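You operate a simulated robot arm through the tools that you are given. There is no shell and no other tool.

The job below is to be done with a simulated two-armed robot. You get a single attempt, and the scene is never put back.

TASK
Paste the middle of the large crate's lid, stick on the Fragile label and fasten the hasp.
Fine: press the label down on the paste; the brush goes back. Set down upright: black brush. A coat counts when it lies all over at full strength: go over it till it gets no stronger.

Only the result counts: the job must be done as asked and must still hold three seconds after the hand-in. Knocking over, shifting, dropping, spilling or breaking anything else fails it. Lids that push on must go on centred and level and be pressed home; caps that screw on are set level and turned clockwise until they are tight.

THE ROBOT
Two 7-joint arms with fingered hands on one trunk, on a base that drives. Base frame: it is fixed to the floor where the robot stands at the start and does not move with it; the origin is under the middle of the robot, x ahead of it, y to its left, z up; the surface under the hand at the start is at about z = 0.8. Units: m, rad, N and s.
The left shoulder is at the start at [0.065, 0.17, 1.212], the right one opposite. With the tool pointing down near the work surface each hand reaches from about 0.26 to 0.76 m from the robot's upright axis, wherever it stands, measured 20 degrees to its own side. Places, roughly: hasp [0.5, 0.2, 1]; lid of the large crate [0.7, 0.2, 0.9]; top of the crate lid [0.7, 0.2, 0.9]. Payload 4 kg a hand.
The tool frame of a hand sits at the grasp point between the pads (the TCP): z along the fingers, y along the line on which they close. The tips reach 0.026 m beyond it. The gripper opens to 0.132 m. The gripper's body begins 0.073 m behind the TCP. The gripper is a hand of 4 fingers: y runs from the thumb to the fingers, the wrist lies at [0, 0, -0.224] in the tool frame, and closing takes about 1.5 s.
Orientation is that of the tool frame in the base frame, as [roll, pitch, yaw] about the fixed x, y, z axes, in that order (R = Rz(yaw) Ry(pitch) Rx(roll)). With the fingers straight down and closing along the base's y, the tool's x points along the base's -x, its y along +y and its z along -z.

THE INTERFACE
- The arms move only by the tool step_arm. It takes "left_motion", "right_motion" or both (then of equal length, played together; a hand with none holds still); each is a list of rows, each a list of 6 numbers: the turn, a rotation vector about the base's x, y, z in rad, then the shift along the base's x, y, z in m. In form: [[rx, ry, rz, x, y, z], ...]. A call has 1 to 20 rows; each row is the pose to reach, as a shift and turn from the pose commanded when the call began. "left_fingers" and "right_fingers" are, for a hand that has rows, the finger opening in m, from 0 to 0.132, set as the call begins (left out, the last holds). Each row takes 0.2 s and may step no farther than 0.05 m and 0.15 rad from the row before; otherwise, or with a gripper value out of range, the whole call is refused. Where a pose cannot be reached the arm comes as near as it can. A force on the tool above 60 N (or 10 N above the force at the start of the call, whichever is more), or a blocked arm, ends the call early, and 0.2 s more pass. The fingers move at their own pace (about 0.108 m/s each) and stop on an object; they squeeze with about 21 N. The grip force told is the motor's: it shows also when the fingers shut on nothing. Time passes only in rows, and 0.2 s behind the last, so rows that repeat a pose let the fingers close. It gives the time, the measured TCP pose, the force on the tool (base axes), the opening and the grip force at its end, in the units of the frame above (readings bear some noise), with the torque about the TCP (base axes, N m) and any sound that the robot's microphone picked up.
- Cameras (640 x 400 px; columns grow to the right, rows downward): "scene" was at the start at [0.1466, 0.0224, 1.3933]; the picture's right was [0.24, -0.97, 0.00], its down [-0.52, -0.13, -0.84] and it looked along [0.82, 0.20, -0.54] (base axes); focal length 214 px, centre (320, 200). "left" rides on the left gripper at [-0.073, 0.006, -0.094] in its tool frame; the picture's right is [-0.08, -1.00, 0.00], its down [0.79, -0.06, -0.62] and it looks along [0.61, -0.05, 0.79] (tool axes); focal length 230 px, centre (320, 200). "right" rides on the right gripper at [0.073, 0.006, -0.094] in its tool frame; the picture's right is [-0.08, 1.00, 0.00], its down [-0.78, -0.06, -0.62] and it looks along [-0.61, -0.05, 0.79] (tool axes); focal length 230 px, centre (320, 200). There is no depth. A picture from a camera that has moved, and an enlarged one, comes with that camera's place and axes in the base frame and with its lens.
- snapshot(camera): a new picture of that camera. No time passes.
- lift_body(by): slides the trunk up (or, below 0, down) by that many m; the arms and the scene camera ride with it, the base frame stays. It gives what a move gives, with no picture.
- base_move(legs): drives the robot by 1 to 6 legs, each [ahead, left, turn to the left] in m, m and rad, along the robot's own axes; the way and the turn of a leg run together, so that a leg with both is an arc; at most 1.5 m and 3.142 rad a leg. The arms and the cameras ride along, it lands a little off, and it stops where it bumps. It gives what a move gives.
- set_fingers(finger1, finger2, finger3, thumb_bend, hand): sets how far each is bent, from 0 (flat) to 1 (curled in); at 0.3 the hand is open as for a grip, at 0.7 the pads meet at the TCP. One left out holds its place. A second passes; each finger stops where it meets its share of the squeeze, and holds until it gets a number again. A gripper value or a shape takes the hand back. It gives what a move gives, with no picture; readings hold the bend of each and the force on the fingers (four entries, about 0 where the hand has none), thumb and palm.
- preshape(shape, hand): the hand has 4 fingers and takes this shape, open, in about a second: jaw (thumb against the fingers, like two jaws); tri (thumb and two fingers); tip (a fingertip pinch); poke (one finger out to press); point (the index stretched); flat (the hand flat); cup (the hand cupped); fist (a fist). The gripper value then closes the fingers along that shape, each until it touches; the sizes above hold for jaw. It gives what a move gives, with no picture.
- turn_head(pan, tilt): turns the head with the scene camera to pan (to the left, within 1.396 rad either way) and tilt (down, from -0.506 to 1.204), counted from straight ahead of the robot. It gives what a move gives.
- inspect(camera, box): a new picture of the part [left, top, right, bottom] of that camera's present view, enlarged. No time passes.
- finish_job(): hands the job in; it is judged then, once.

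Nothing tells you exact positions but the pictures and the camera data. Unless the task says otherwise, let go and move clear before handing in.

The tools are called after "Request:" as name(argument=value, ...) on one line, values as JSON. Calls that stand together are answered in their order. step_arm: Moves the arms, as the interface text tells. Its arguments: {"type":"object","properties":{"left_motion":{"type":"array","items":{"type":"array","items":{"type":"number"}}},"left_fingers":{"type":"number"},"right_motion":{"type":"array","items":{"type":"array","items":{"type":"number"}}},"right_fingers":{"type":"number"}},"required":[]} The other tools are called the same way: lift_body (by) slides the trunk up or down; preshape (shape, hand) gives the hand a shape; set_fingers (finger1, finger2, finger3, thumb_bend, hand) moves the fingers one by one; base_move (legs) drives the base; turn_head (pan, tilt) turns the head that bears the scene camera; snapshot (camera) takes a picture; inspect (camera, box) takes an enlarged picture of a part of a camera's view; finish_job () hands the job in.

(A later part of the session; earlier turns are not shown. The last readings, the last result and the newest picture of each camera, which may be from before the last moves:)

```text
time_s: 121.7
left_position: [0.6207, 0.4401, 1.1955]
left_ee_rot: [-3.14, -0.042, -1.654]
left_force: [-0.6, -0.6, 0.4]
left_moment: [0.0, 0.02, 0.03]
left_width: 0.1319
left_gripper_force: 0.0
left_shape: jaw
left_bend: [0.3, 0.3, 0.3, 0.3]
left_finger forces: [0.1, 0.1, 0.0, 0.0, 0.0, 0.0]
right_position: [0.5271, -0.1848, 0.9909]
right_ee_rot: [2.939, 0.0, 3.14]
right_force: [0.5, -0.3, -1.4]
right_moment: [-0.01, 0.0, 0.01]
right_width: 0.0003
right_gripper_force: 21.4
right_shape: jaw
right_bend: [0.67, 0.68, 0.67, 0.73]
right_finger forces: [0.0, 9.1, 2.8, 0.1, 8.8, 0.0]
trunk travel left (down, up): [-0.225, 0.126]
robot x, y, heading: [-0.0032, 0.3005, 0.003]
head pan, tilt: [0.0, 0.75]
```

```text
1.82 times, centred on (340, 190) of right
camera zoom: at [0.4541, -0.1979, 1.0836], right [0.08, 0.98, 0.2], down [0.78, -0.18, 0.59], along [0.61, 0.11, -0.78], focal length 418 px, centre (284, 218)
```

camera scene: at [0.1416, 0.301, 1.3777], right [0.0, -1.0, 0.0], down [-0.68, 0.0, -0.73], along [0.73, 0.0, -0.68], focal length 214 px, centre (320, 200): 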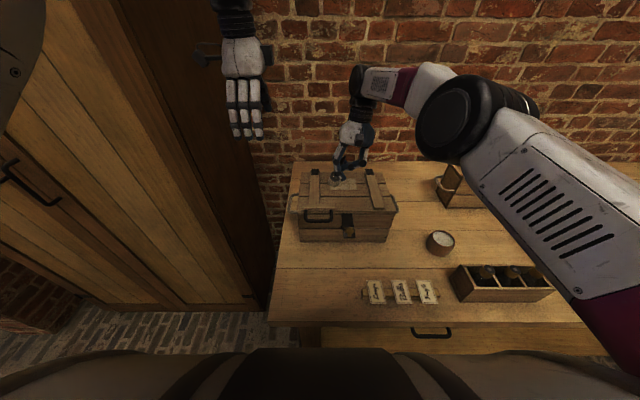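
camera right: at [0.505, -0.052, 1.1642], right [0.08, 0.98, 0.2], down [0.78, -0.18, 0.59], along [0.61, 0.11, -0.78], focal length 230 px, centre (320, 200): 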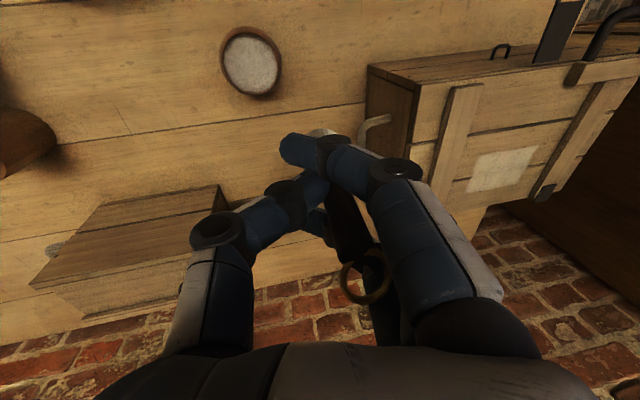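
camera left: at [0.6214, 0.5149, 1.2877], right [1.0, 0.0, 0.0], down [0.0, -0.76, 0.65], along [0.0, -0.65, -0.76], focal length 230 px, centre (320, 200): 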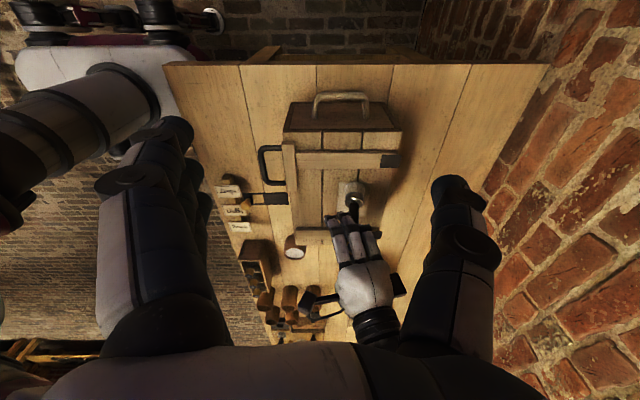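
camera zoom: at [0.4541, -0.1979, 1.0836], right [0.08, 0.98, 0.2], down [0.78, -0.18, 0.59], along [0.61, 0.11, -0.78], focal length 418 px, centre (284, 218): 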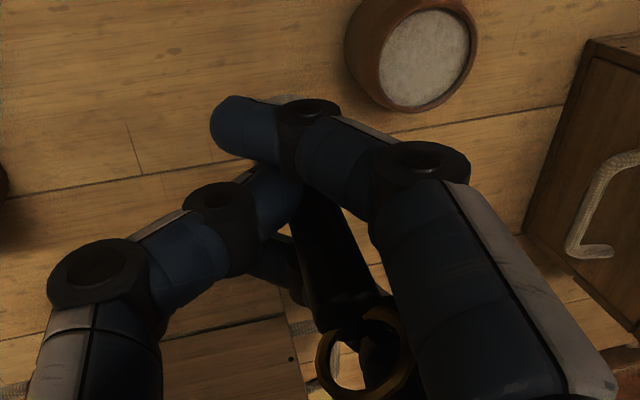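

The brush leans slightly (0.08 toward −y, 0.04 toward −x). I trim that, centre over the home spot, and lower.

Request:
step_arm(right_motion=[[-0.04, 0.02, 0, -0.001, 0.005, -0.01], [-0.08, 0.04, 0, -0.0015, 0.0103, -0.03], [-0.08, 0.04, 0, -0.0015, 0.0103, -0.06], [-0.08, 0.04, 0, -0.0015, 0.0103, -0.09], [-0.08, 0.04, 0, -0.0015, 0.0103, -0.1], [-0.08, 0.04, 0, -0.0015, 0.0103, -0.1]])

Request:
inspect(camera="scene", box=[456, 195, 536, 260])

Request:
inspect(camera="left", box=[260, 220, 340, 300])

```text
time_s: 123.1
left_position: [0.6217, 0.4393, 1.1946]
left_ee_rot: [-3.14, -0.04, -1.653]
left_force: [-1.6, 0.0, 0.2]
left_moment: [-0.02, -0.03, 0.02]
left_width: 0.132
left_gripper_force: 0.1
left_shape: jaw
left_bend: [0.3, 0.3, 0.3, 0.3]
left_finger forces: [0.0, 0.0, 0.1, 0.0, 0.0, 0.1]
right_position: [0.525, -0.1743, 0.8915]
right_ee_rot: [3.019, -0.04, 3.141]
right_force: [-0.1, -0.1, -1.2]
right_moment: [0.0, 0.01, 0.01]
right_width: 0.0002
right_gripper_force: 21.1
right_shape: jaw
right_bend: [0.67, 0.68, 0.67, 0.73]
right_finger forces: [0.0, 9.0, 2.8, 0.0, 8.6, 0.1]
trunk travel left (down, up): [-0.225, 0.126]
robot x, y, heading: [-0.0022, 0.2992, 0.0]
head pan, tilt: [0.0, 0.75]
```

```text
6.15 times, centred on (496, 228) of scene
camera zoom: at [0.1423, 0.3009, 1.3775], right [0.0, -1.0, 0.0], down [-0.68, 0.0, -0.73], along [0.73, 0.0, -0.68], focal length 1320 px, centre (-763, 31)
```

zoom: 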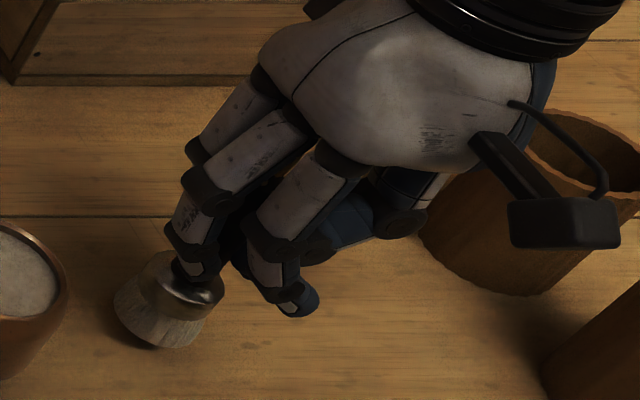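

```text
5.00 times, centred on (300, 260) of left
camera zoom: at [0.6218, 0.5151, 1.2874], right [1.0, 0.0, 0.0], down [0.0, -0.76, 0.65], along [0.0, -0.65, -0.76], focal length 1150 px, centre (420, -100)
```

zoom: 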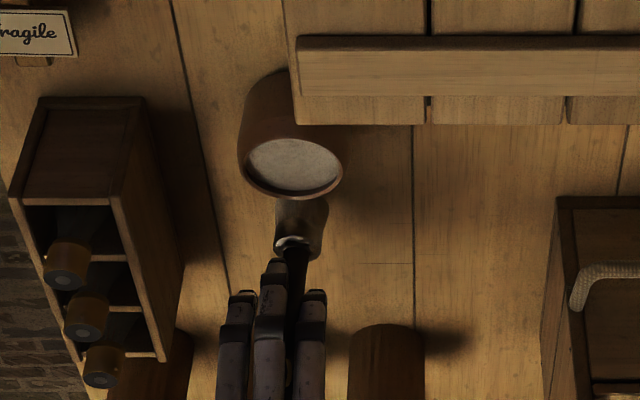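

Request:
step_arm(right_motion=[[0, 0, 0, 0.002, -0.003, -0.004], [0, 0, 0, 0.002, -0.003, -0.008], [0, 0, 0, 0.002, -0.003, -0.011], [0, 0, 0, 0.002, -0.003, -0.013], [0, 0, 0, 0.002, -0.003, -0.013]])

Request:
inspect(camera="scene", box=[456, 205, 536, 265])

```text
time_s: 124.3
left_position: [0.6211, 0.4388, 1.1961]
left_ee_rot: [-3.14, -0.041, -1.653]
left_force: [-0.1, -0.5, 0.6]
left_moment: [-0.01, -0.01, 0.03]
left_width: 0.1319
left_gripper_force: 0.1
left_shape: jaw
left_bend: [0.3, 0.3, 0.3, 0.3]
left_finger forces: [0.0, 0.1, 0.1, 0.1, 0.0, 0.0]
right_position: [0.5287, -0.1782, 0.8778]
right_ee_rot: [3.019, -0.041, 3.139]
right_force: [-0.3, 1.0, -0.9]
right_moment: [0.01, -0.02, -0.01]
right_width: 0.0
right_gripper_force: 21.3
right_shape: jaw
right_bend: [0.67, 0.68, 0.67, 0.73]
right_finger forces: [0.1, 9.0, 2.8, 0.1, 8.6, 0.1]
trunk travel left (down, up): [-0.225, 0.126]
robot x, y, heading: [-0.0019, 0.2983, 0.002]
head pan, tilt: [0.0, 0.75]
```

```text
6.67 times, centred on (496, 235) of scene
camera zoom: at [0.1423, 0.3008, 1.3775], right [0.0, -1.0, 0.0], down [-0.68, 0.0, -0.73], along [0.73, 0.0, -0.68], focal length 1430 px, centre (-853, -33)
```

zoom: 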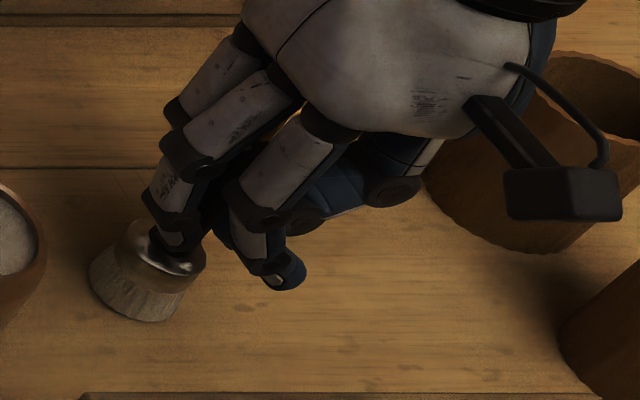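

Request:
step_arm(right_motion=[[0, 0, 0, 0, 0.001, -0.0015], [0, 0, 0, 0, 0.001, -0.003], [0, 0, 0, 0, 0.001, -0.0045], [0, 0, 0, 0, 0.001, -0.0045]])

Request:
inspect(camera="scene", box=[456, 205, 536, 265])

Request:
inspect(camera="left", box=[270, 225, 330, 285])

Request:
inspect(camera="right", box=[240, 80, 440, 300])

```text
time_s: 125.3
left_position: [0.6198, 0.4384, 1.1966]
left_ee_rot: [-3.14, -0.042, -1.653]
left_force: [-0.8, -1.0, 0.5]
left_moment: [0.02, -0.02, 0.0]
left_width: 0.1319
left_gripper_force: 0.0
left_shape: jaw
left_bend: [0.3, 0.3, 0.3, 0.3]
left_finger forces: [0.1, 0.0, 0.0, 0.1, 0.1, 0.0]
right_position: [0.5287, -0.177, 0.8744]
right_ee_rot: [3.02, -0.038, 3.138]
right_force: [1.0, -0.9, 9.5]
right_moment: [0.07, -0.01, -0.01]
right_width: 0.0
right_gripper_force: 20.3
right_shape: jaw
right_bend: [0.67, 0.69, 0.67, 0.73]
right_finger forces: [0.1, 10.7, 4.0, 0.1, 11.3, 0.0]
trunk travel left (down, up): [-0.225, 0.126]
robot x, y, heading: [0.001, 0.3003, 0.001]
head pan, tilt: [0.0, 0.75]
```

```text
6.67 times, centred on (496, 235) of scene
camera zoom: at [0.1415, 0.3014, 1.3777], right [0.0, -1.0, 0.0], down [-0.68, 0.0, -0.73], along [0.73, 0.0, -0.68], focal length 1430 px, centre (-853, -33)
```

zoom: 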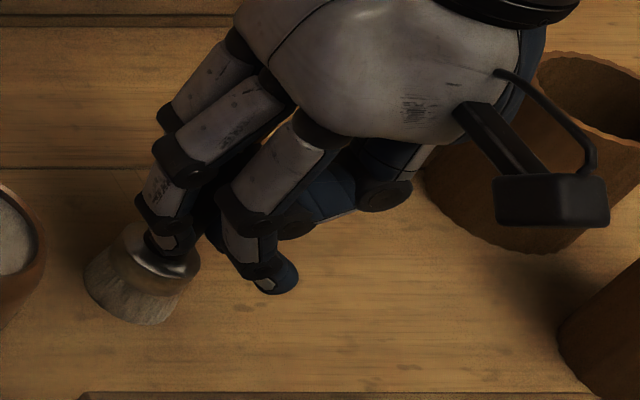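

```text
6.67 times, centred on (300, 255) of left
camera zoom: at [0.621, 0.5156, 1.2879], right [1.0, 0.0, 0.0], down [0.0, -0.76, 0.65], along [0.0, -0.65, -0.76], focal length 1534 px, centre (453, -167)
```

zoom: 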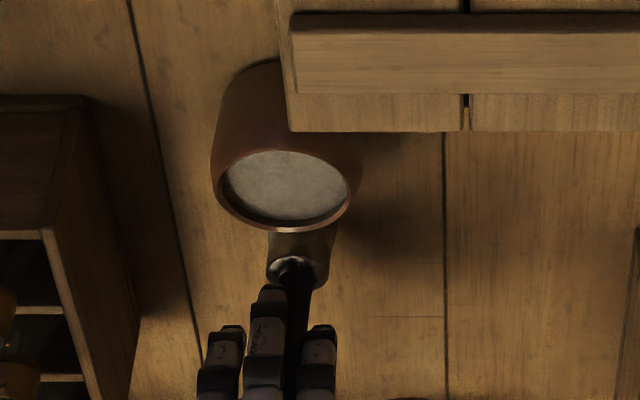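

```text
1.82 times, centred on (340, 190) of right
camera zoom: at [0.4591, -0.1818, 0.9708], right [0.08, 0.99, 0.12], down [0.81, -0.14, 0.58], along [0.59, 0.05, -0.81], focal length 418 px, centre (284, 218)
```

zoom: 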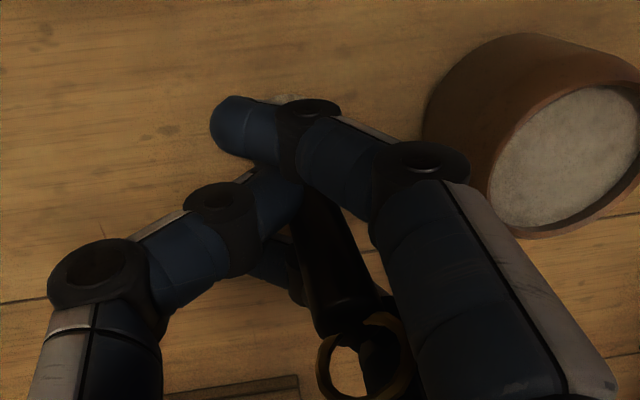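

The brush is standing with about 10 N on the table. I open only the middle finger and thumb, so the side finger can't drag the handle.

Request:
set_fingers(hand="right", finger2=0.6, thumb_bend=0.64)

Request:
inspect(camera="scene", box=[456, 205, 536, 265])

Request:
inspect(camera="right", box=[240, 80, 440, 300])

Request:
inspect(camera="left", box=[270, 225, 330, 285])

```text
time_s: 126.3
left_position: [0.6219, 0.4383, 1.1952]
left_ee_rot: [-3.14, -0.042, -1.652]
left_force: [-0.5, 0.2, 0.1]
left_moment: [0.02, 0.01, 0.0]
left_width: 0.1319
left_gripper_force: 0.0
left_shape: jaw
left_bend: [0.3, 0.3, 0.3, 0.3]
left_finger forces: [0.0, 0.1, 0.0, 0.1, 0.0, 0.1]
right_position: [0.5279, -0.1772, 0.8737]
right_ee_rot: [3.018, -0.041, 3.138]
right_force: [-0.1, 0.2, -0.3]
right_moment: [0.01, -0.02, 0.0]
right_width: 0.0104
right_gripper_force: 0.1
right_shape: fingers
right_bend: [0.67, 0.6, 0.67, 0.64]
right_finger forces: [0.0, 0.1, 0.1, 0.1, 0.1, 0.0]
trunk travel left (down, up): [-0.225, 0.126]
robot x, y, heading: [-0.004, 0.2986, -0.001]
head pan, tilt: [0.0, 0.75]
```

```text
6.67 times, centred on (496, 235) of scene
camera zoom: at [0.1422, 0.3009, 1.3775], right [0.0, -1.0, 0.0], down [-0.68, 0.0, -0.73], along [0.73, 0.0, -0.68], focal length 1430 px, centre (-853, -33)
```

zoom: 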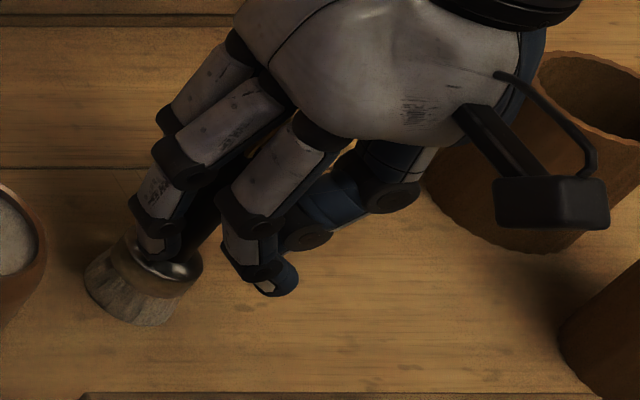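

```text
1.82 times, centred on (340, 190) of right
camera zoom: at [0.4591, -0.1821, 0.9697], right [0.08, 0.99, 0.12], down [0.81, -0.14, 0.57], along [0.58, 0.05, -0.81], focal length 418 px, centre (284, 218)
```

zoom: 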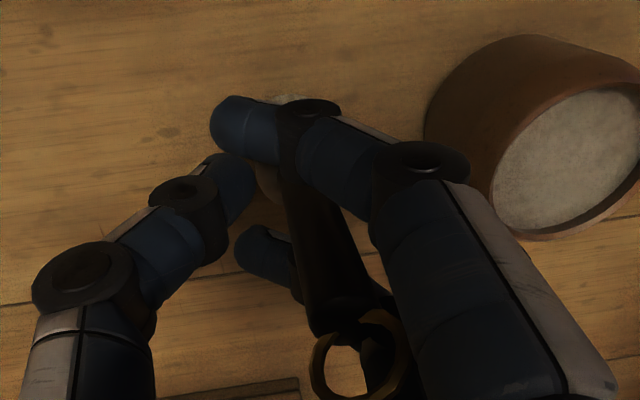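

```text
6.67 times, centred on (300, 255) of left
camera zoom: at [0.6217, 0.5152, 1.2874], right [1.0, 0.0, 0.0], down [0.0, -0.76, 0.65], along [0.0, -0.65, -0.76], focal length 1534 px, centre (453, -167)
```

zoom: 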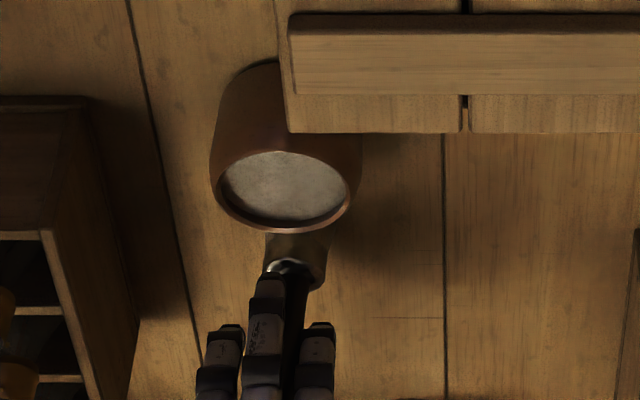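

All finger forces are zero and the brush stands on its own. I raise the hand straight up in stages.

Request:
step_arm(right_motion=[[0, 0, 0, 0, 0, 0.006], [0, 0, 0, 0, 0, 0.012], [0, 0, 0, 0, 0, 0.02], [0, 0, 0, 0, 0, 0.028], [0, 0, 0, 0, 0, 0.028]])

Request:
inspect(camera="scene", box=[456, 205, 536, 265])

Request:
inspect(camera="right", box=[240, 80, 440, 300])

```text
time_s: 127.5
left_position: [0.6212, 0.4384, 1.1958]
left_ee_rot: [-3.141, -0.043, -1.653]
left_force: [-0.1, -0.5, 0.5]
left_moment: [0.01, 0.0, 0.0]
left_width: 0.1318
left_gripper_force: 0.1
left_shape: jaw
left_bend: [0.3, 0.3, 0.3, 0.3]
left_finger forces: [0.0, 0.0, 0.0, 0.0, 0.0, 0.0]
right_position: [0.5274, -0.177, 0.9007]
right_ee_rot: [3.02, -0.04, 3.14]
right_force: [0.4, -0.1, -0.2]
right_moment: [-0.01, 0.01, -0.01]
right_width: 0.0101
right_gripper_force: 0.2
right_shape: fingers
right_bend: [0.67, 0.6, 0.67, 0.64]
right_finger forces: [0.0, 0.0, 0.2, 0.0, 0.1, 0.0]
trunk travel left (down, up): [-0.225, 0.126]
robot x, y, heading: [0.0023, 0.2974, -0.001]
head pan, tilt: [0.0, 0.75]
```

```text
6.67 times, centred on (496, 235) of scene
camera zoom: at [0.1423, 0.3009, 1.3775], right [0.0, -1.0, 0.0], down [-0.68, 0.0, -0.73], along [0.73, 0.0, -0.68], focal length 1430 px, centre (-853, -33)
```

zoom: 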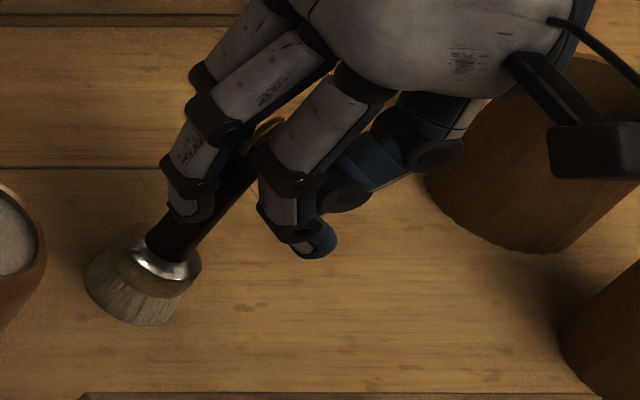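

```text
1.82 times, centred on (340, 190) of right
camera zoom: at [0.4587, -0.1823, 0.9978], right [0.08, 0.99, 0.12], down [0.81, -0.14, 0.57], along [0.58, 0.05, -0.81], focal length 418 px, centre (284, 218)
```

zoom: 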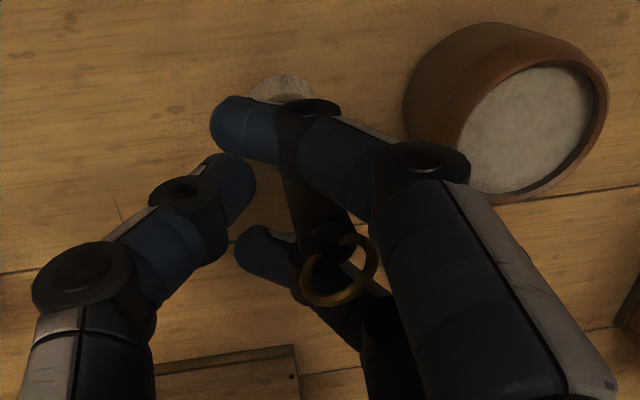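

Request:
set_fingers(hand="right", finger2=0.45, thumb_bend=0.45)

Request:
step_arm(right_motion=[[0, 0, 0, 0, 0, 0.008], [0, 0, 0, 0, 0, 0.018], [0, 0, 0, 0, 0, 0.028], [0, 0, 0, 0, 0, 0.04], [0, 0, 0, 0, 0, 0.055], [0, 0, 0, 0, 0, 0.075], [0, 0, 0, 0, 0, 0.1], [0, 0, 0, 0, 0, 0.14], [0, 0, 0, 0, 0, 0.14]])

Request:
inspect(camera="scene", box=[440, 195, 536, 265])

Request:
inspect(camera="left", box=[260, 220, 340, 290])

Request:
snapshot(camera="right")

```text
time_s: 128.5
left_position: [0.6206, 0.4388, 1.1951]
left_ee_rot: [-3.139, -0.042, -1.653]
left_force: [0.3, -0.3, -0.2]
left_moment: [0.0, 0.01, 0.03]
left_width: 0.1321
left_gripper_force: 0.0
left_shape: jaw
left_bend: [0.3, 0.3, 0.3, 0.3]
left_finger forces: [0.0, 0.0, 0.0, 0.0, 0.0, 0.0]
right_position: [0.529, -0.177, 0.9007]
right_ee_rot: [3.02, -0.041, 3.14]
right_force: [0.3, 0.6, 0.3]
right_moment: [0.01, -0.01, -0.02]
right_width: 0.0321
right_gripper_force: 0.1
right_shape: fingers
right_bend: [0.67, 0.45, 0.67, 0.45]
right_finger forces: [0.0, 0.0, 0.1, 0.0, 0.0, 0.0]
trunk travel left (down, up): [-0.225, 0.126]
robot x, y, heading: [-0.0042, 0.2986, 0.002]
head pan, tilt: [0.0, 0.75]
```

```text
time_s: 130.5
left_position: [0.6219, 0.4387, 1.1955]
left_ee_rot: [-3.141, -0.04, -1.652]
left_force: [0.0, 0.0, -0.1]
left_moment: [0.0, 0.02, 0.0]
left_width: 0.1316
left_gripper_force: 0.0
left_shape: jaw
left_bend: [0.3, 0.3, 0.3, 0.3]
left_finger forces: [0.1, 0.1, 0.0, 0.0, 0.0, 0.0]
right_position: [0.5262, -0.1769, 1.0412]
right_ee_rot: [3.019, -0.04, 3.14]
right_force: [1.1, 0.2, 0.0]
right_moment: [-0.02, 0.01, 0.0]
right_width: 0.0322
right_gripper_force: 0.1
right_shape: fingers
right_bend: [0.67, 0.45, 0.67, 0.45]
right_finger forces: [0.0, 0.0, 0.1, 0.0, 0.1, 0.0]
trunk travel left (down, up): [-0.225, 0.126]
robot x, y, heading: [0.0014, 0.2972, 0.006]
head pan, tilt: [0.0, 0.75]
```

```text
5.71 times, centred on (488, 230) of scene
camera zoom: at [0.1428, 0.3005, 1.3774], right [0.0, -1.0, 0.0], down [-0.68, 0.0, -0.73], along [0.73, 0.0, -0.68], focal length 1226 px, centre (-640, 29)
```

zoom: 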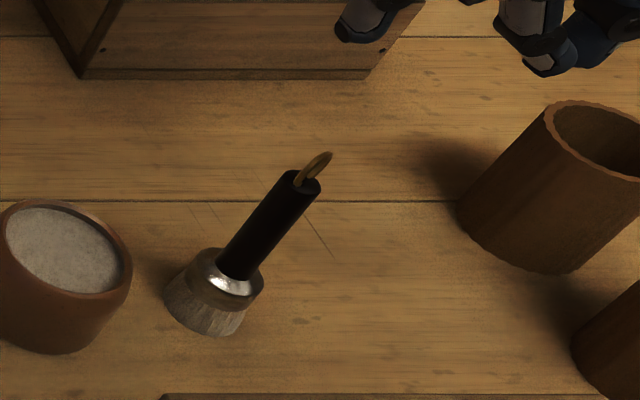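

```text
5.71 times, centred on (300, 255) of left
camera zoom: at [0.6222, 0.5148, 1.2871], right [1.0, 0.0, 0.0], down [0.0, -0.76, 0.65], along [0.0, -0.65, -0.76], focal length 1315 px, centre (434, -114)
```

zoom: 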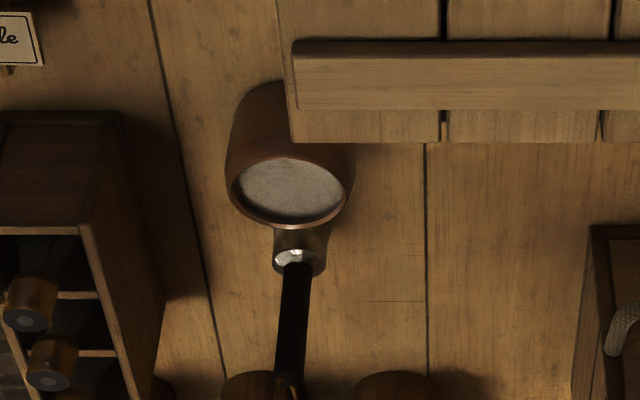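

```text
taken
camera right: at [0.4584, -0.1823, 1.138], right [0.08, 0.99, 0.12], down [0.81, -0.14, 0.57], along [0.58, 0.05, -0.81], focal length 230 px, centre (320, 200)
```

right: 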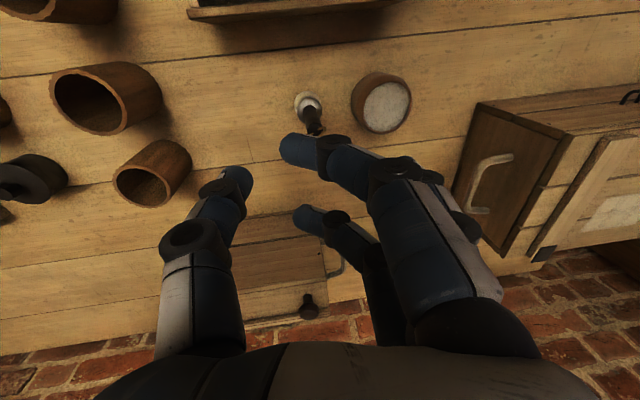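

The brush stands upright at its place, within a few millimetres of where it began. Next is the label: I straighten the hand, put it in jaw shape, and move it above the Fragile card.

Request:
preshape(hand="right", shape="jaw")

Request:
step_arm(right_motion=[[-0.04, -0.013, 0, -0.015, 0.03, 0.01], [-0.08, -0.027, 0, -0.04, 0.065, 0.02], [-0.122, -0.04, 0, -0.065, 0.1, 0.02], [-0.122, -0.04, 0, -0.09, 0.135, 0.02], [-0.122, -0.04, 0, -0.115, 0.17, 0.02], [-0.122, -0.04, 0, -0.139, 0.204, 0.02], [-0.122, -0.04, 0, -0.139, 0.204, 0.02]], right_fingers=0.1)

Request:
step_arm(right_motion=[[0, 0, 0.14, 0, 0, 0], [0, 0, 0.28, 0, 0, 0], [0, 0, 0.42, 0, 0, 0], [0, 0, 0.56, 0, 0, 0], [0, 0, 0.7, 0, 0, 0], [0, 0, 0.84, 0, 0, 0], [0, 0, 0.98, 0, 0, 0], [0, 0, 1.12, 0, 0, 0], [0, 0, 1.26, 0, 0, 0], [0, 0, 1.4, 0, 0, 0], [0, 0, 1.53, 0, 0, 0], [0, 0, 1.53, 0, 0, 0]])

Request:
snapshot(camera="right")

Request:
snapshot(camera="scene")

```text
time_s: 131.4
left_position: [0.6211, 0.4391, 1.197]
left_ee_rot: [-3.14, -0.043, -1.653]
left_force: [0.5, 0.3, -0.1]
left_moment: [-0.01, 0.01, 0.0]
left_width: 0.1318
left_gripper_force: 0.1
left_shape: jaw
left_bend: [0.3, 0.3, 0.3, 0.3]
left_finger forces: [0.0, 0.0, 0.0, 0.0, 0.0, 0.1]
right_position: [0.5279, -0.1762, 1.0416]
right_ee_rot: [3.019, -0.04, 3.14]
right_force: [0.5, 0.2, -0.3]
right_moment: [0.04, -0.01, 0.01]
right_width: 0.132
right_gripper_force: 0.1
right_shape: jaw
right_bend: [0.3, 0.3, 0.3, 0.3]
right_finger forces: [0.1, 0.1, 0.0, 0.1, 0.1, 0.0]
trunk travel left (down, up): [-0.225, 0.126]
robot x, y, heading: [-0.0022, 0.2988, 0.003]
head pan, tilt: [0.0, 0.75]
```

```text
time_s: 133.0
left_position: [0.6215, 0.4374, 1.1952]
left_ee_rot: [-3.141, -0.04, -1.652]
left_force: [-0.6, -0.1, -0.4]
left_moment: [-0.01, -0.02, 0.02]
left_width: 0.1318
left_gripper_force: 0.1
left_shape: jaw
left_bend: [0.3, 0.3, 0.3, 0.3]
left_finger forces: [0.0, 0.0, 0.1, 0.0, 0.0, 0.0]
right_position: [0.391, 0.0283, 1.0619]
right_ee_rot: [3.14, 0.0, 3.137]
right_force: [-0.9, 0.0, -0.1]
right_moment: [0.01, 0.01, 0.0]
right_width: 0.1002
right_gripper_force: 0.1
right_shape: jaw
right_bend: [0.63, 0.63, 0.63, 0.59]
right_finger forces: [0.0, 0.0, 0.0, 0.0, 0.0, 0.0]
trunk travel left (down, up): [-0.225, 0.126]
robot x, y, heading: [-0.002, 0.2976, 0.0]
head pan, tilt: [0.0, 0.75]
```

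```text
time_s: 135.6
left_position: [0.6224, 0.4404, 1.194]
left_ee_rot: [-3.14, -0.041, -1.653]
left_force: [0.0, 0.2, 0.5]
left_moment: [0.02, 0.01, 0.01]
left_width: 0.132
left_gripper_force: 0.1
left_shape: jaw
left_bend: [0.3, 0.3, 0.3, 0.3]
left_finger forces: [0.0, 0.1, 0.1, 0.0, 0.0, 0.0]
right_position: [0.3902, 0.0277, 1.0616]
right_ee_rot: [3.141, 0.0, -1.613]
right_force: [-0.4, 0.5, -0.1]
right_moment: [0.0, -0.03, -0.02]
right_width: 0.1001
right_gripper_force: 0.1
right_shape: jaw
right_bend: [0.63, 0.63, 0.63, 0.59]
right_finger forces: [0.0, 0.0, 0.0, 0.0, 0.0, 0.0]
trunk travel left (down, up): [-0.225, 0.126]
robot x, y, heading: [-0.0058, 0.2974, 0.001]
head pan, tilt: [0.0, 0.75]
```

```text
taken
camera right: at [0.3804, -0.0453, 1.155], right [-0.99, 0.12, 0.0], down [0.09, 0.78, 0.62], along [0.07, 0.61, -0.79], focal length 230 px, centre (320, 200)
```

right: 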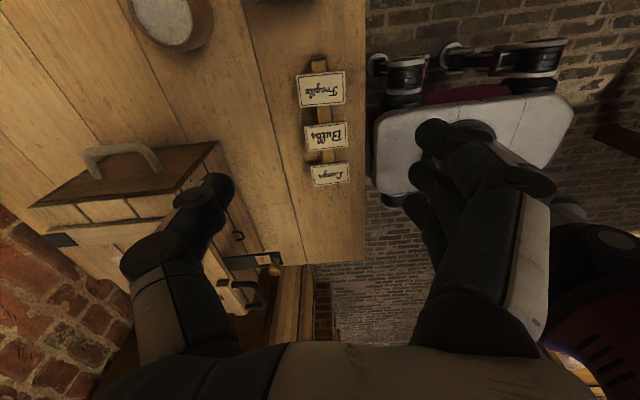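

```text
taken
camera scene: at [0.1422, 0.301, 1.3775], right [0.0, -1.0, 0.0], down [-0.68, 0.0, -0.73], along [0.73, 0.0, -0.68], focal length 214 px, centre (320, 200)
```

scene: 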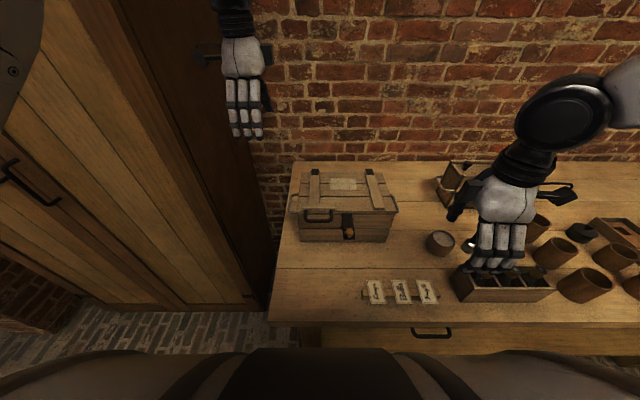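

The hand turned to close along x, matching the card's long axis. I zoom in to place it exactly.

Request:
inspect(camera="right", box=[280, 50, 376, 110])

Request:
inspect(camera="scene", box=[400, 265, 448, 315])

```text
6.67 times, centred on (328, 80) of right
camera zoom: at [0.3804, -0.0453, 1.155], right [-0.99, 0.12, 0.0], down [0.09, 0.78, 0.62], along [0.07, 0.61, -0.79], focal length 1534 px, centre (267, 1000)
```

zoom: 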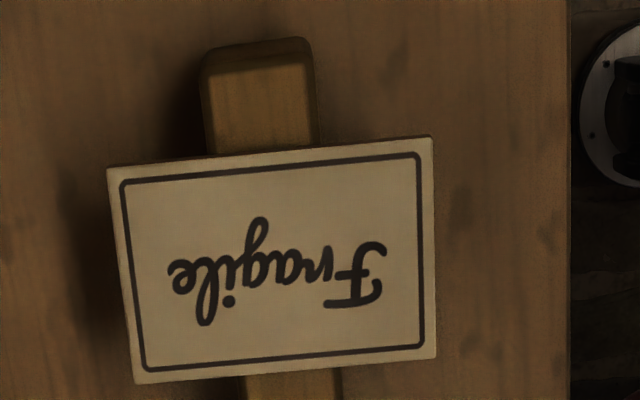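

```text
8.00 times, centred on (424, 290) of scene
camera zoom: at [0.1422, 0.301, 1.3775], right [0.0, -1.0, 0.0], down [-0.68, 0.0, -0.73], along [0.73, 0.0, -0.68], focal length 1716 px, centre (-512, -520)
```

zoom: 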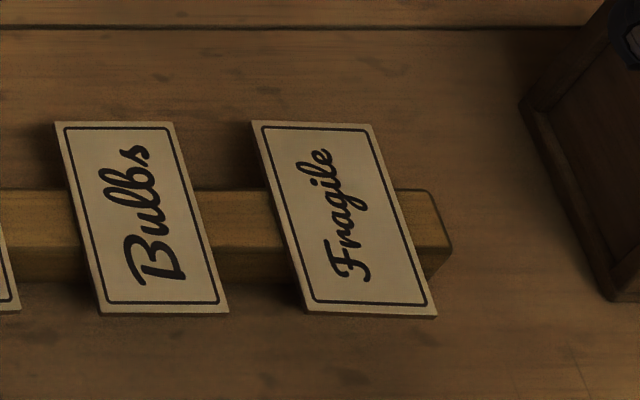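

The card's centre is (0.387, 0.026), 62×40 mm, top at z about 0.828. I centre the hand and descend with the fingers straddling its short ends.

Request:
step_arm(right_motion=[[0, 0, 0, -0.003, -0.0013, -0.04], [0, 0, 0, -0.003, -0.0013, -0.085], [0, 0, 0, -0.003, -0.0013, -0.13], [0, 0, 0, -0.003, -0.0013, -0.16], [0, 0, 0, -0.003, -0.0013, -0.185], [0, 0, 0, -0.003, -0.0013, -0.185]], right_fingers=0.1)

Request:
snapshot(camera="right")

Request:
inspect(camera="scene", box=[368, 230, 480, 320])

```text
time_s: 137.0
left_position: [0.6208, 0.4386, 1.1958]
left_ee_rot: [-3.139, -0.041, -1.653]
left_force: [-0.5, -0.2, 1.1]
left_moment: [-0.01, -0.02, 0.0]
left_width: 0.1319
left_gripper_force: 0.1
left_shape: jaw
left_bend: [0.3, 0.3, 0.3, 0.3]
left_finger forces: [0.0, 0.0, 0.0, 0.0, 0.0, 0.0]
right_position: [0.3853, 0.0251, 0.8754]
right_ee_rot: [3.139, 0.002, -1.614]
right_force: [-1.1, -0.4, -0.6]
right_moment: [-0.03, -0.03, 0.01]
right_width: 0.1003
right_gripper_force: 0.0
right_shape: jaw
right_bend: [0.63, 0.63, 0.63, 0.59]
right_finger forces: [0.1, 0.0, 0.0, 0.0, 0.0, 0.0]
trunk travel left (down, up): [-0.225, 0.126]
robot x, y, heading: [-0.002, 0.2992, 0.002]
head pan, tilt: [0.0, 0.75]
```

```text
taken
camera right: at [0.3769, -0.0473, 0.9693], right [-0.99, 0.12, 0.0], down [0.1, 0.78, 0.62], along [0.08, 0.61, -0.79], focal length 230 px, centre (320, 200)
```

right: 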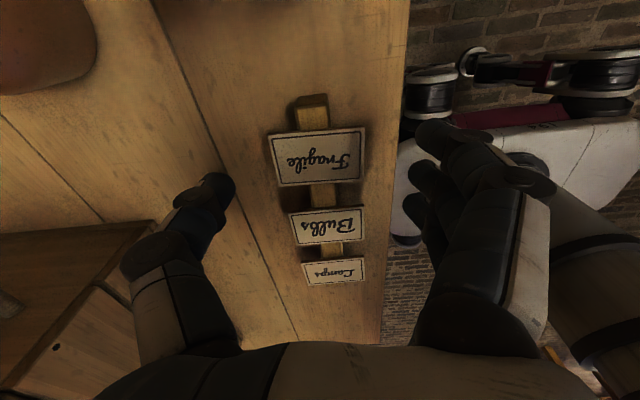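

```text
4.44 times, centred on (424, 275) of scene
camera zoom: at [0.1417, 0.3005, 1.3776], right [0.0, -1.0, 0.0], down [-0.68, 0.0, -0.73], along [0.73, 0.0, -0.68], focal length 953 px, centre (-142, -133)
```

zoom: 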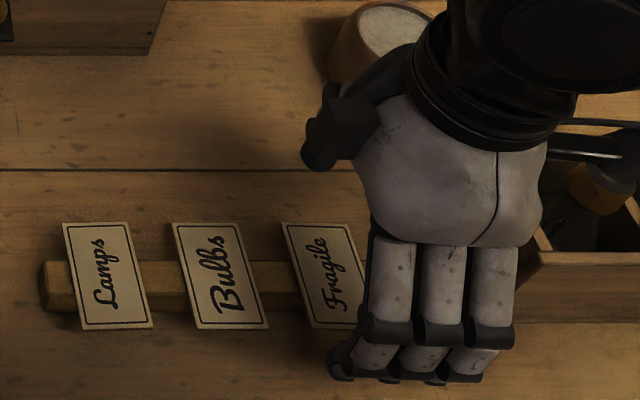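

Request:
step_arm(right_motion=[[0, 0, 0, 0.001, 0.001, -0.012], [0, 0, 0, 0.001, 0.001, -0.025], [0, 0, 0, 0.001, 0.001, -0.036], [0, 0, 0, 0.001, 0.001, -0.036]], right_fingers=0.085)

Request:
inspect(camera="right", box=[220, 100, 460, 260])

Request:
inspect(camera="scene", box=[384, 260, 464, 320])

Request:
inspect(camera="left", box=[200, 160, 296, 260])

```text
time_s: 138.0
left_position: [0.6225, 0.4389, 1.1952]
left_ee_rot: [-3.14, -0.042, -1.653]
left_force: [-0.6, -0.9, 1.2]
left_moment: [0.0, 0.03, 0.0]
left_width: 0.1318
left_gripper_force: 0.0
left_shape: jaw
left_bend: [0.3, 0.3, 0.3, 0.3]
left_finger forces: [0.0, 0.0, 0.0, 0.0, 0.1, 0.1]
right_position: [0.3869, 0.027, 0.8396]
right_ee_rot: [3.141, 0.002, -1.616]
right_force: [0.2, 0.0, -0.7]
right_moment: [0.01, 0.02, 0.01]
right_width: 0.0856
right_gripper_force: 0.0
right_shape: jaw
right_bend: [0.7, 0.7, 0.7, 0.67]
right_finger forces: [0.0, 0.0, 0.0, 0.0, 0.0, 0.0]
trunk travel left (down, up): [-0.225, 0.126]
robot x, y, heading: [0.0005, 0.2985, 0.001]
head pan, tilt: [0.0, 0.75]
```

```text
2.50 times, centred on (340, 180) of right
camera zoom: at [0.3783, -0.0458, 0.9335], right [-0.99, 0.12, 0.0], down [0.1, 0.78, 0.62], along [0.08, 0.61, -0.79], focal length 575 px, centre (270, 250)
```

zoom: 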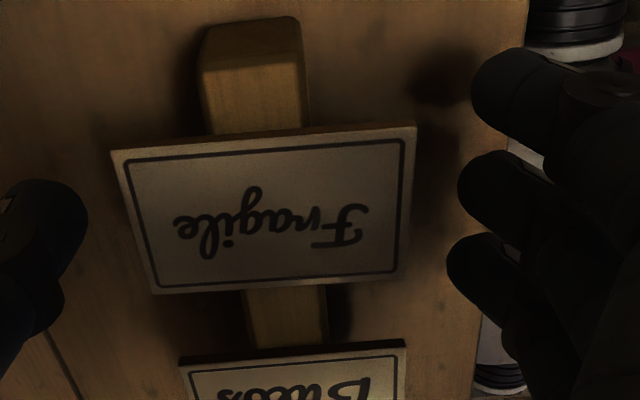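

```text
6.67 times, centred on (424, 290) of scene
camera zoom: at [0.142, 0.3007, 1.3776], right [0.0, -1.0, 0.0], down [-0.68, 0.0, -0.73], along [0.73, 0.0, -0.68], focal length 1430 px, centre (-373, -400)
```

zoom: 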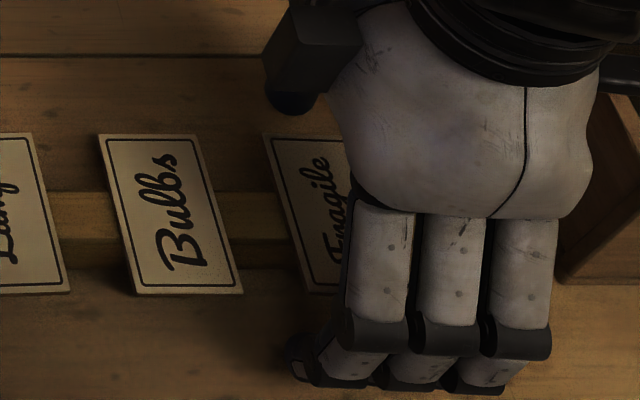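

```text
4.00 times, centred on (248, 210) of left
camera zoom: at [0.6215, 0.5149, 1.2876], right [1.0, 0.0, 0.0], down [0.0, -0.76, 0.65], along [0.0, -0.65, -0.76], focal length 920 px, centre (608, 160)
```

zoom: 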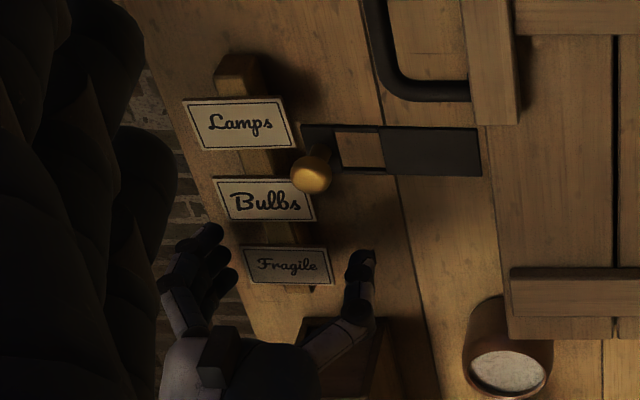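

The card is centred between the thumb and fingers. I close gently onto its short ends.

Request:
step_arm(right_motion=[[0, 0, 0, 0, 0, 0], [0, 0, 0, 0, 0, 0], [0, 0, 0, 0, 0, 0]], right_fingers=0.062)

Request:
inspect(camera="right", box=[220, 100, 460, 260])

```text
time_s: 138.8
left_position: [0.6218, 0.439, 1.1953]
left_ee_rot: [-3.141, -0.04, -1.651]
left_force: [0.0, -0.2, 0.6]
left_moment: [-0.02, 0.03, 0.03]
left_width: 0.132
left_gripper_force: 0.2
left_shape: jaw
left_bend: [0.3, 0.3, 0.3, 0.3]
left_finger forces: [0.0, 0.1, 0.0, 0.1, 0.1, 0.1]
right_position: [0.3874, 0.0266, 0.8403]
right_ee_rot: [3.141, -0.001, -1.616]
right_force: [0.1, -0.1, 0.0]
right_moment: [-0.03, -0.01, 0.0]
right_width: 0.0628
right_gripper_force: 0.0
right_shape: jaw
right_bend: [0.73, 0.73, 0.73, 0.7]
right_finger forces: [0.0, 0.0, 0.0, 0.0, 0.0, 0.0]
trunk travel left (down, up): [-0.225, 0.126]
robot x, y, heading: [-0.0006, 0.3008, 0.004]
head pan, tilt: [0.0, 0.75]
```

```text
2.50 times, centred on (340, 180) of right
camera zoom: at [0.3784, -0.0456, 0.9337], right [-0.99, 0.12, 0.0], down [0.1, 0.78, 0.62], along [0.08, 0.61, -0.79], focal length 575 px, centre (270, 250)
```

zoom: 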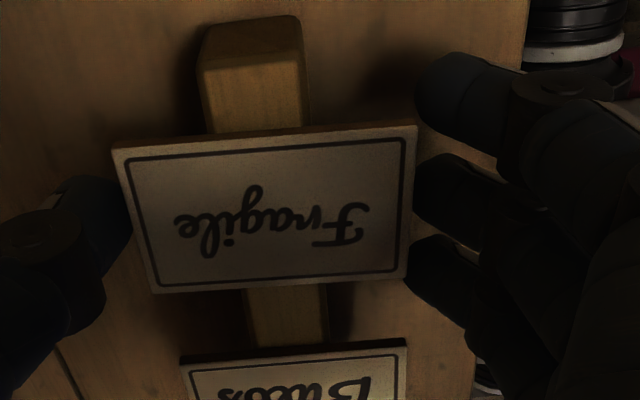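

Request:
step_arm(right_motion=[[0, 0, 0, 0, 0, 0], [0, 0, 0, 0, 0, 0], [0, 0, 0, 0, 0, 0]], right_fingers=0.05)

Request:
inspect(camera="right", box=[220, 100, 460, 260])

Request:
inspect(camera="left", box=[230, 200, 310, 260])

```text
time_s: 139.6
left_position: [0.6205, 0.4381, 1.1964]
left_ee_rot: [-3.139, -0.039, -1.652]
left_force: [0.1, 0.3, 0.5]
left_moment: [-0.03, 0.01, -0.02]
left_width: 0.1319
left_gripper_force: 0.0
left_shape: jaw
left_bend: [0.3, 0.3, 0.3, 0.3]
left_finger forces: [0.0, 0.0, 0.1, 0.0, 0.0, 0.0]
right_position: [0.3872, 0.0275, 0.8409]
right_ee_rot: [3.14, 0.002, -1.618]
right_force: [-0.6, 0.6, -2.9]
right_moment: [0.0, 0.08, 0.02]
right_width: 0.0171
right_gripper_force: 21.2
right_shape: jaw
right_bend: [0.72, 0.72, 0.73, 0.7]
right_finger forces: [6.3, 6.9, 6.2, 0.0, 18.4, 0.1]
trunk travel left (down, up): [-0.225, 0.126]
robot x, y, heading: [0.0013, 0.3, 0.008]
head pan, tilt: [0.0, 0.75]
```

```text
2.50 times, centred on (340, 180) of right
camera zoom: at [0.3783, -0.0456, 0.9335], right [-0.99, 0.12, 0.0], down [0.1, 0.78, 0.62], along [0.07, 0.61, -0.79], focal length 575 px, centre (270, 250)
```

zoom: 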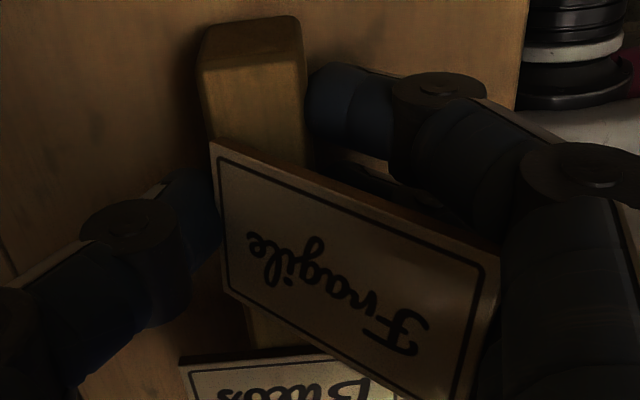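

```text
6.67 times, centred on (270, 230) of left
camera zoom: at [0.6217, 0.5151, 1.2874], right [1.0, 0.0, 0.0], down [0.0, -0.76, 0.65], along [0.0, -0.65, -0.76], focal length 1534 px, centre (653, 0)
```

zoom: 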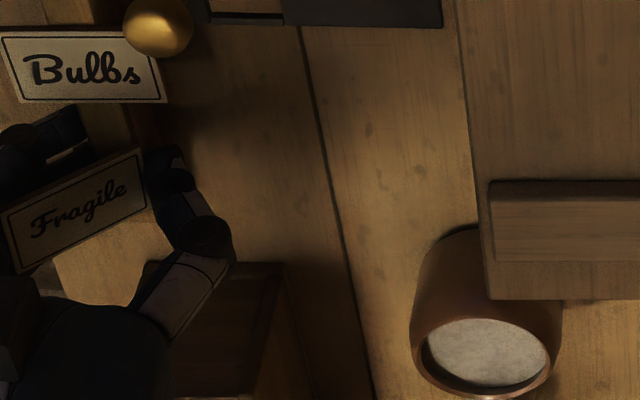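

The fingers slid under the card's near end and tipped it up; it's now pinched firmly between fingers and thumb. I won't release here. I lift slowly and look at how it is held.

Request:
step_arm(right_motion=[[0, 0, 0, 0, 0, 0.01], [0, 0, 0, 0, 0, 0.025], [0, 0, 0, 0, 0, 0.045], [0, 0, 0, 0, 0, 0.07], [0, 0, 0, 0, 0, 0.1], [0, 0, 0, 0, 0, 0.1]])

Request:
inspect(camera="right", box=[220, 80, 460, 260])

Request:
inspect(camera="left", box=[220, 200, 316, 280])

Request:
inspect(camera="scene", box=[384, 200, 480, 290])

```text
time_s: 141.0
left_position: [0.6216, 0.4387, 1.1948]
left_ee_rot: [3.141, -0.042, -1.654]
left_force: [0.6, -0.6, 0.3]
left_moment: [0.01, -0.01, 0.03]
left_width: 0.1321
left_gripper_force: 0.0
left_shape: jaw
left_bend: [0.3, 0.3, 0.3, 0.3]
left_finger forces: [0.0, 0.0, 0.0, 0.0, 0.1, 0.0]
right_position: [0.3868, 0.0261, 0.9401]
right_ee_rot: [3.14, 0.004, -1.617]
right_force: [-0.4, -0.1, -0.5]
right_moment: [0.02, 0.03, -0.01]
right_width: 0.0131
right_gripper_force: 21.7
right_shape: jaw
right_bend: [0.74, 0.74, 0.75, 0.71]
right_finger forces: [2.3, 12.1, 0.9, 0.0, 15.1, 0.1]
trunk travel left (down, up): [-0.225, 0.126]
robot x, y, heading: [0.0, 0.2993, 0.007]
head pan, tilt: [0.0, 0.75]
```

```text
2.22 times, centred on (340, 170) of right
camera zoom: at [0.3786, -0.0463, 1.0338], right [-0.99, 0.12, 0.0], down [0.1, 0.78, 0.62], along [0.07, 0.61, -0.79], focal length 511 px, centre (276, 267)
```

zoom: 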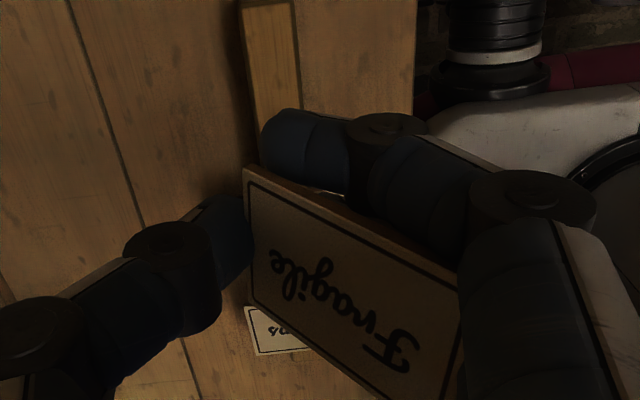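

```text
5.00 times, centred on (268, 240) of left
camera zoom: at [0.6222, 0.5153, 1.287], right [1.0, 0.0, 0.0], down [0.0, -0.76, 0.65], along [0.0, -0.65, -0.76], focal length 1150 px, centre (580, 0)
```

zoom: 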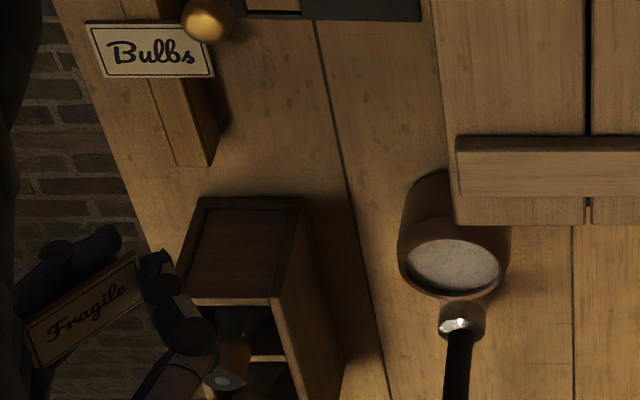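

```text
4.44 times, centred on (432, 245) of scene
camera zoom: at [0.1428, 0.301, 1.3774], right [0.0, -1.0, 0.0], down [-0.68, 0.0, -0.73], along [0.73, 0.0, -0.68], focal length 953 px, centre (-178, 0)
```

zoom: 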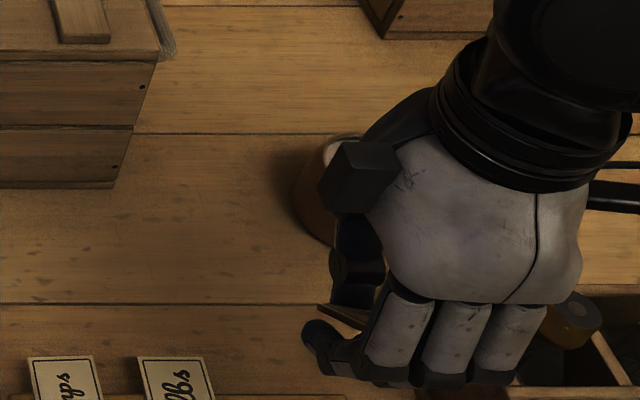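

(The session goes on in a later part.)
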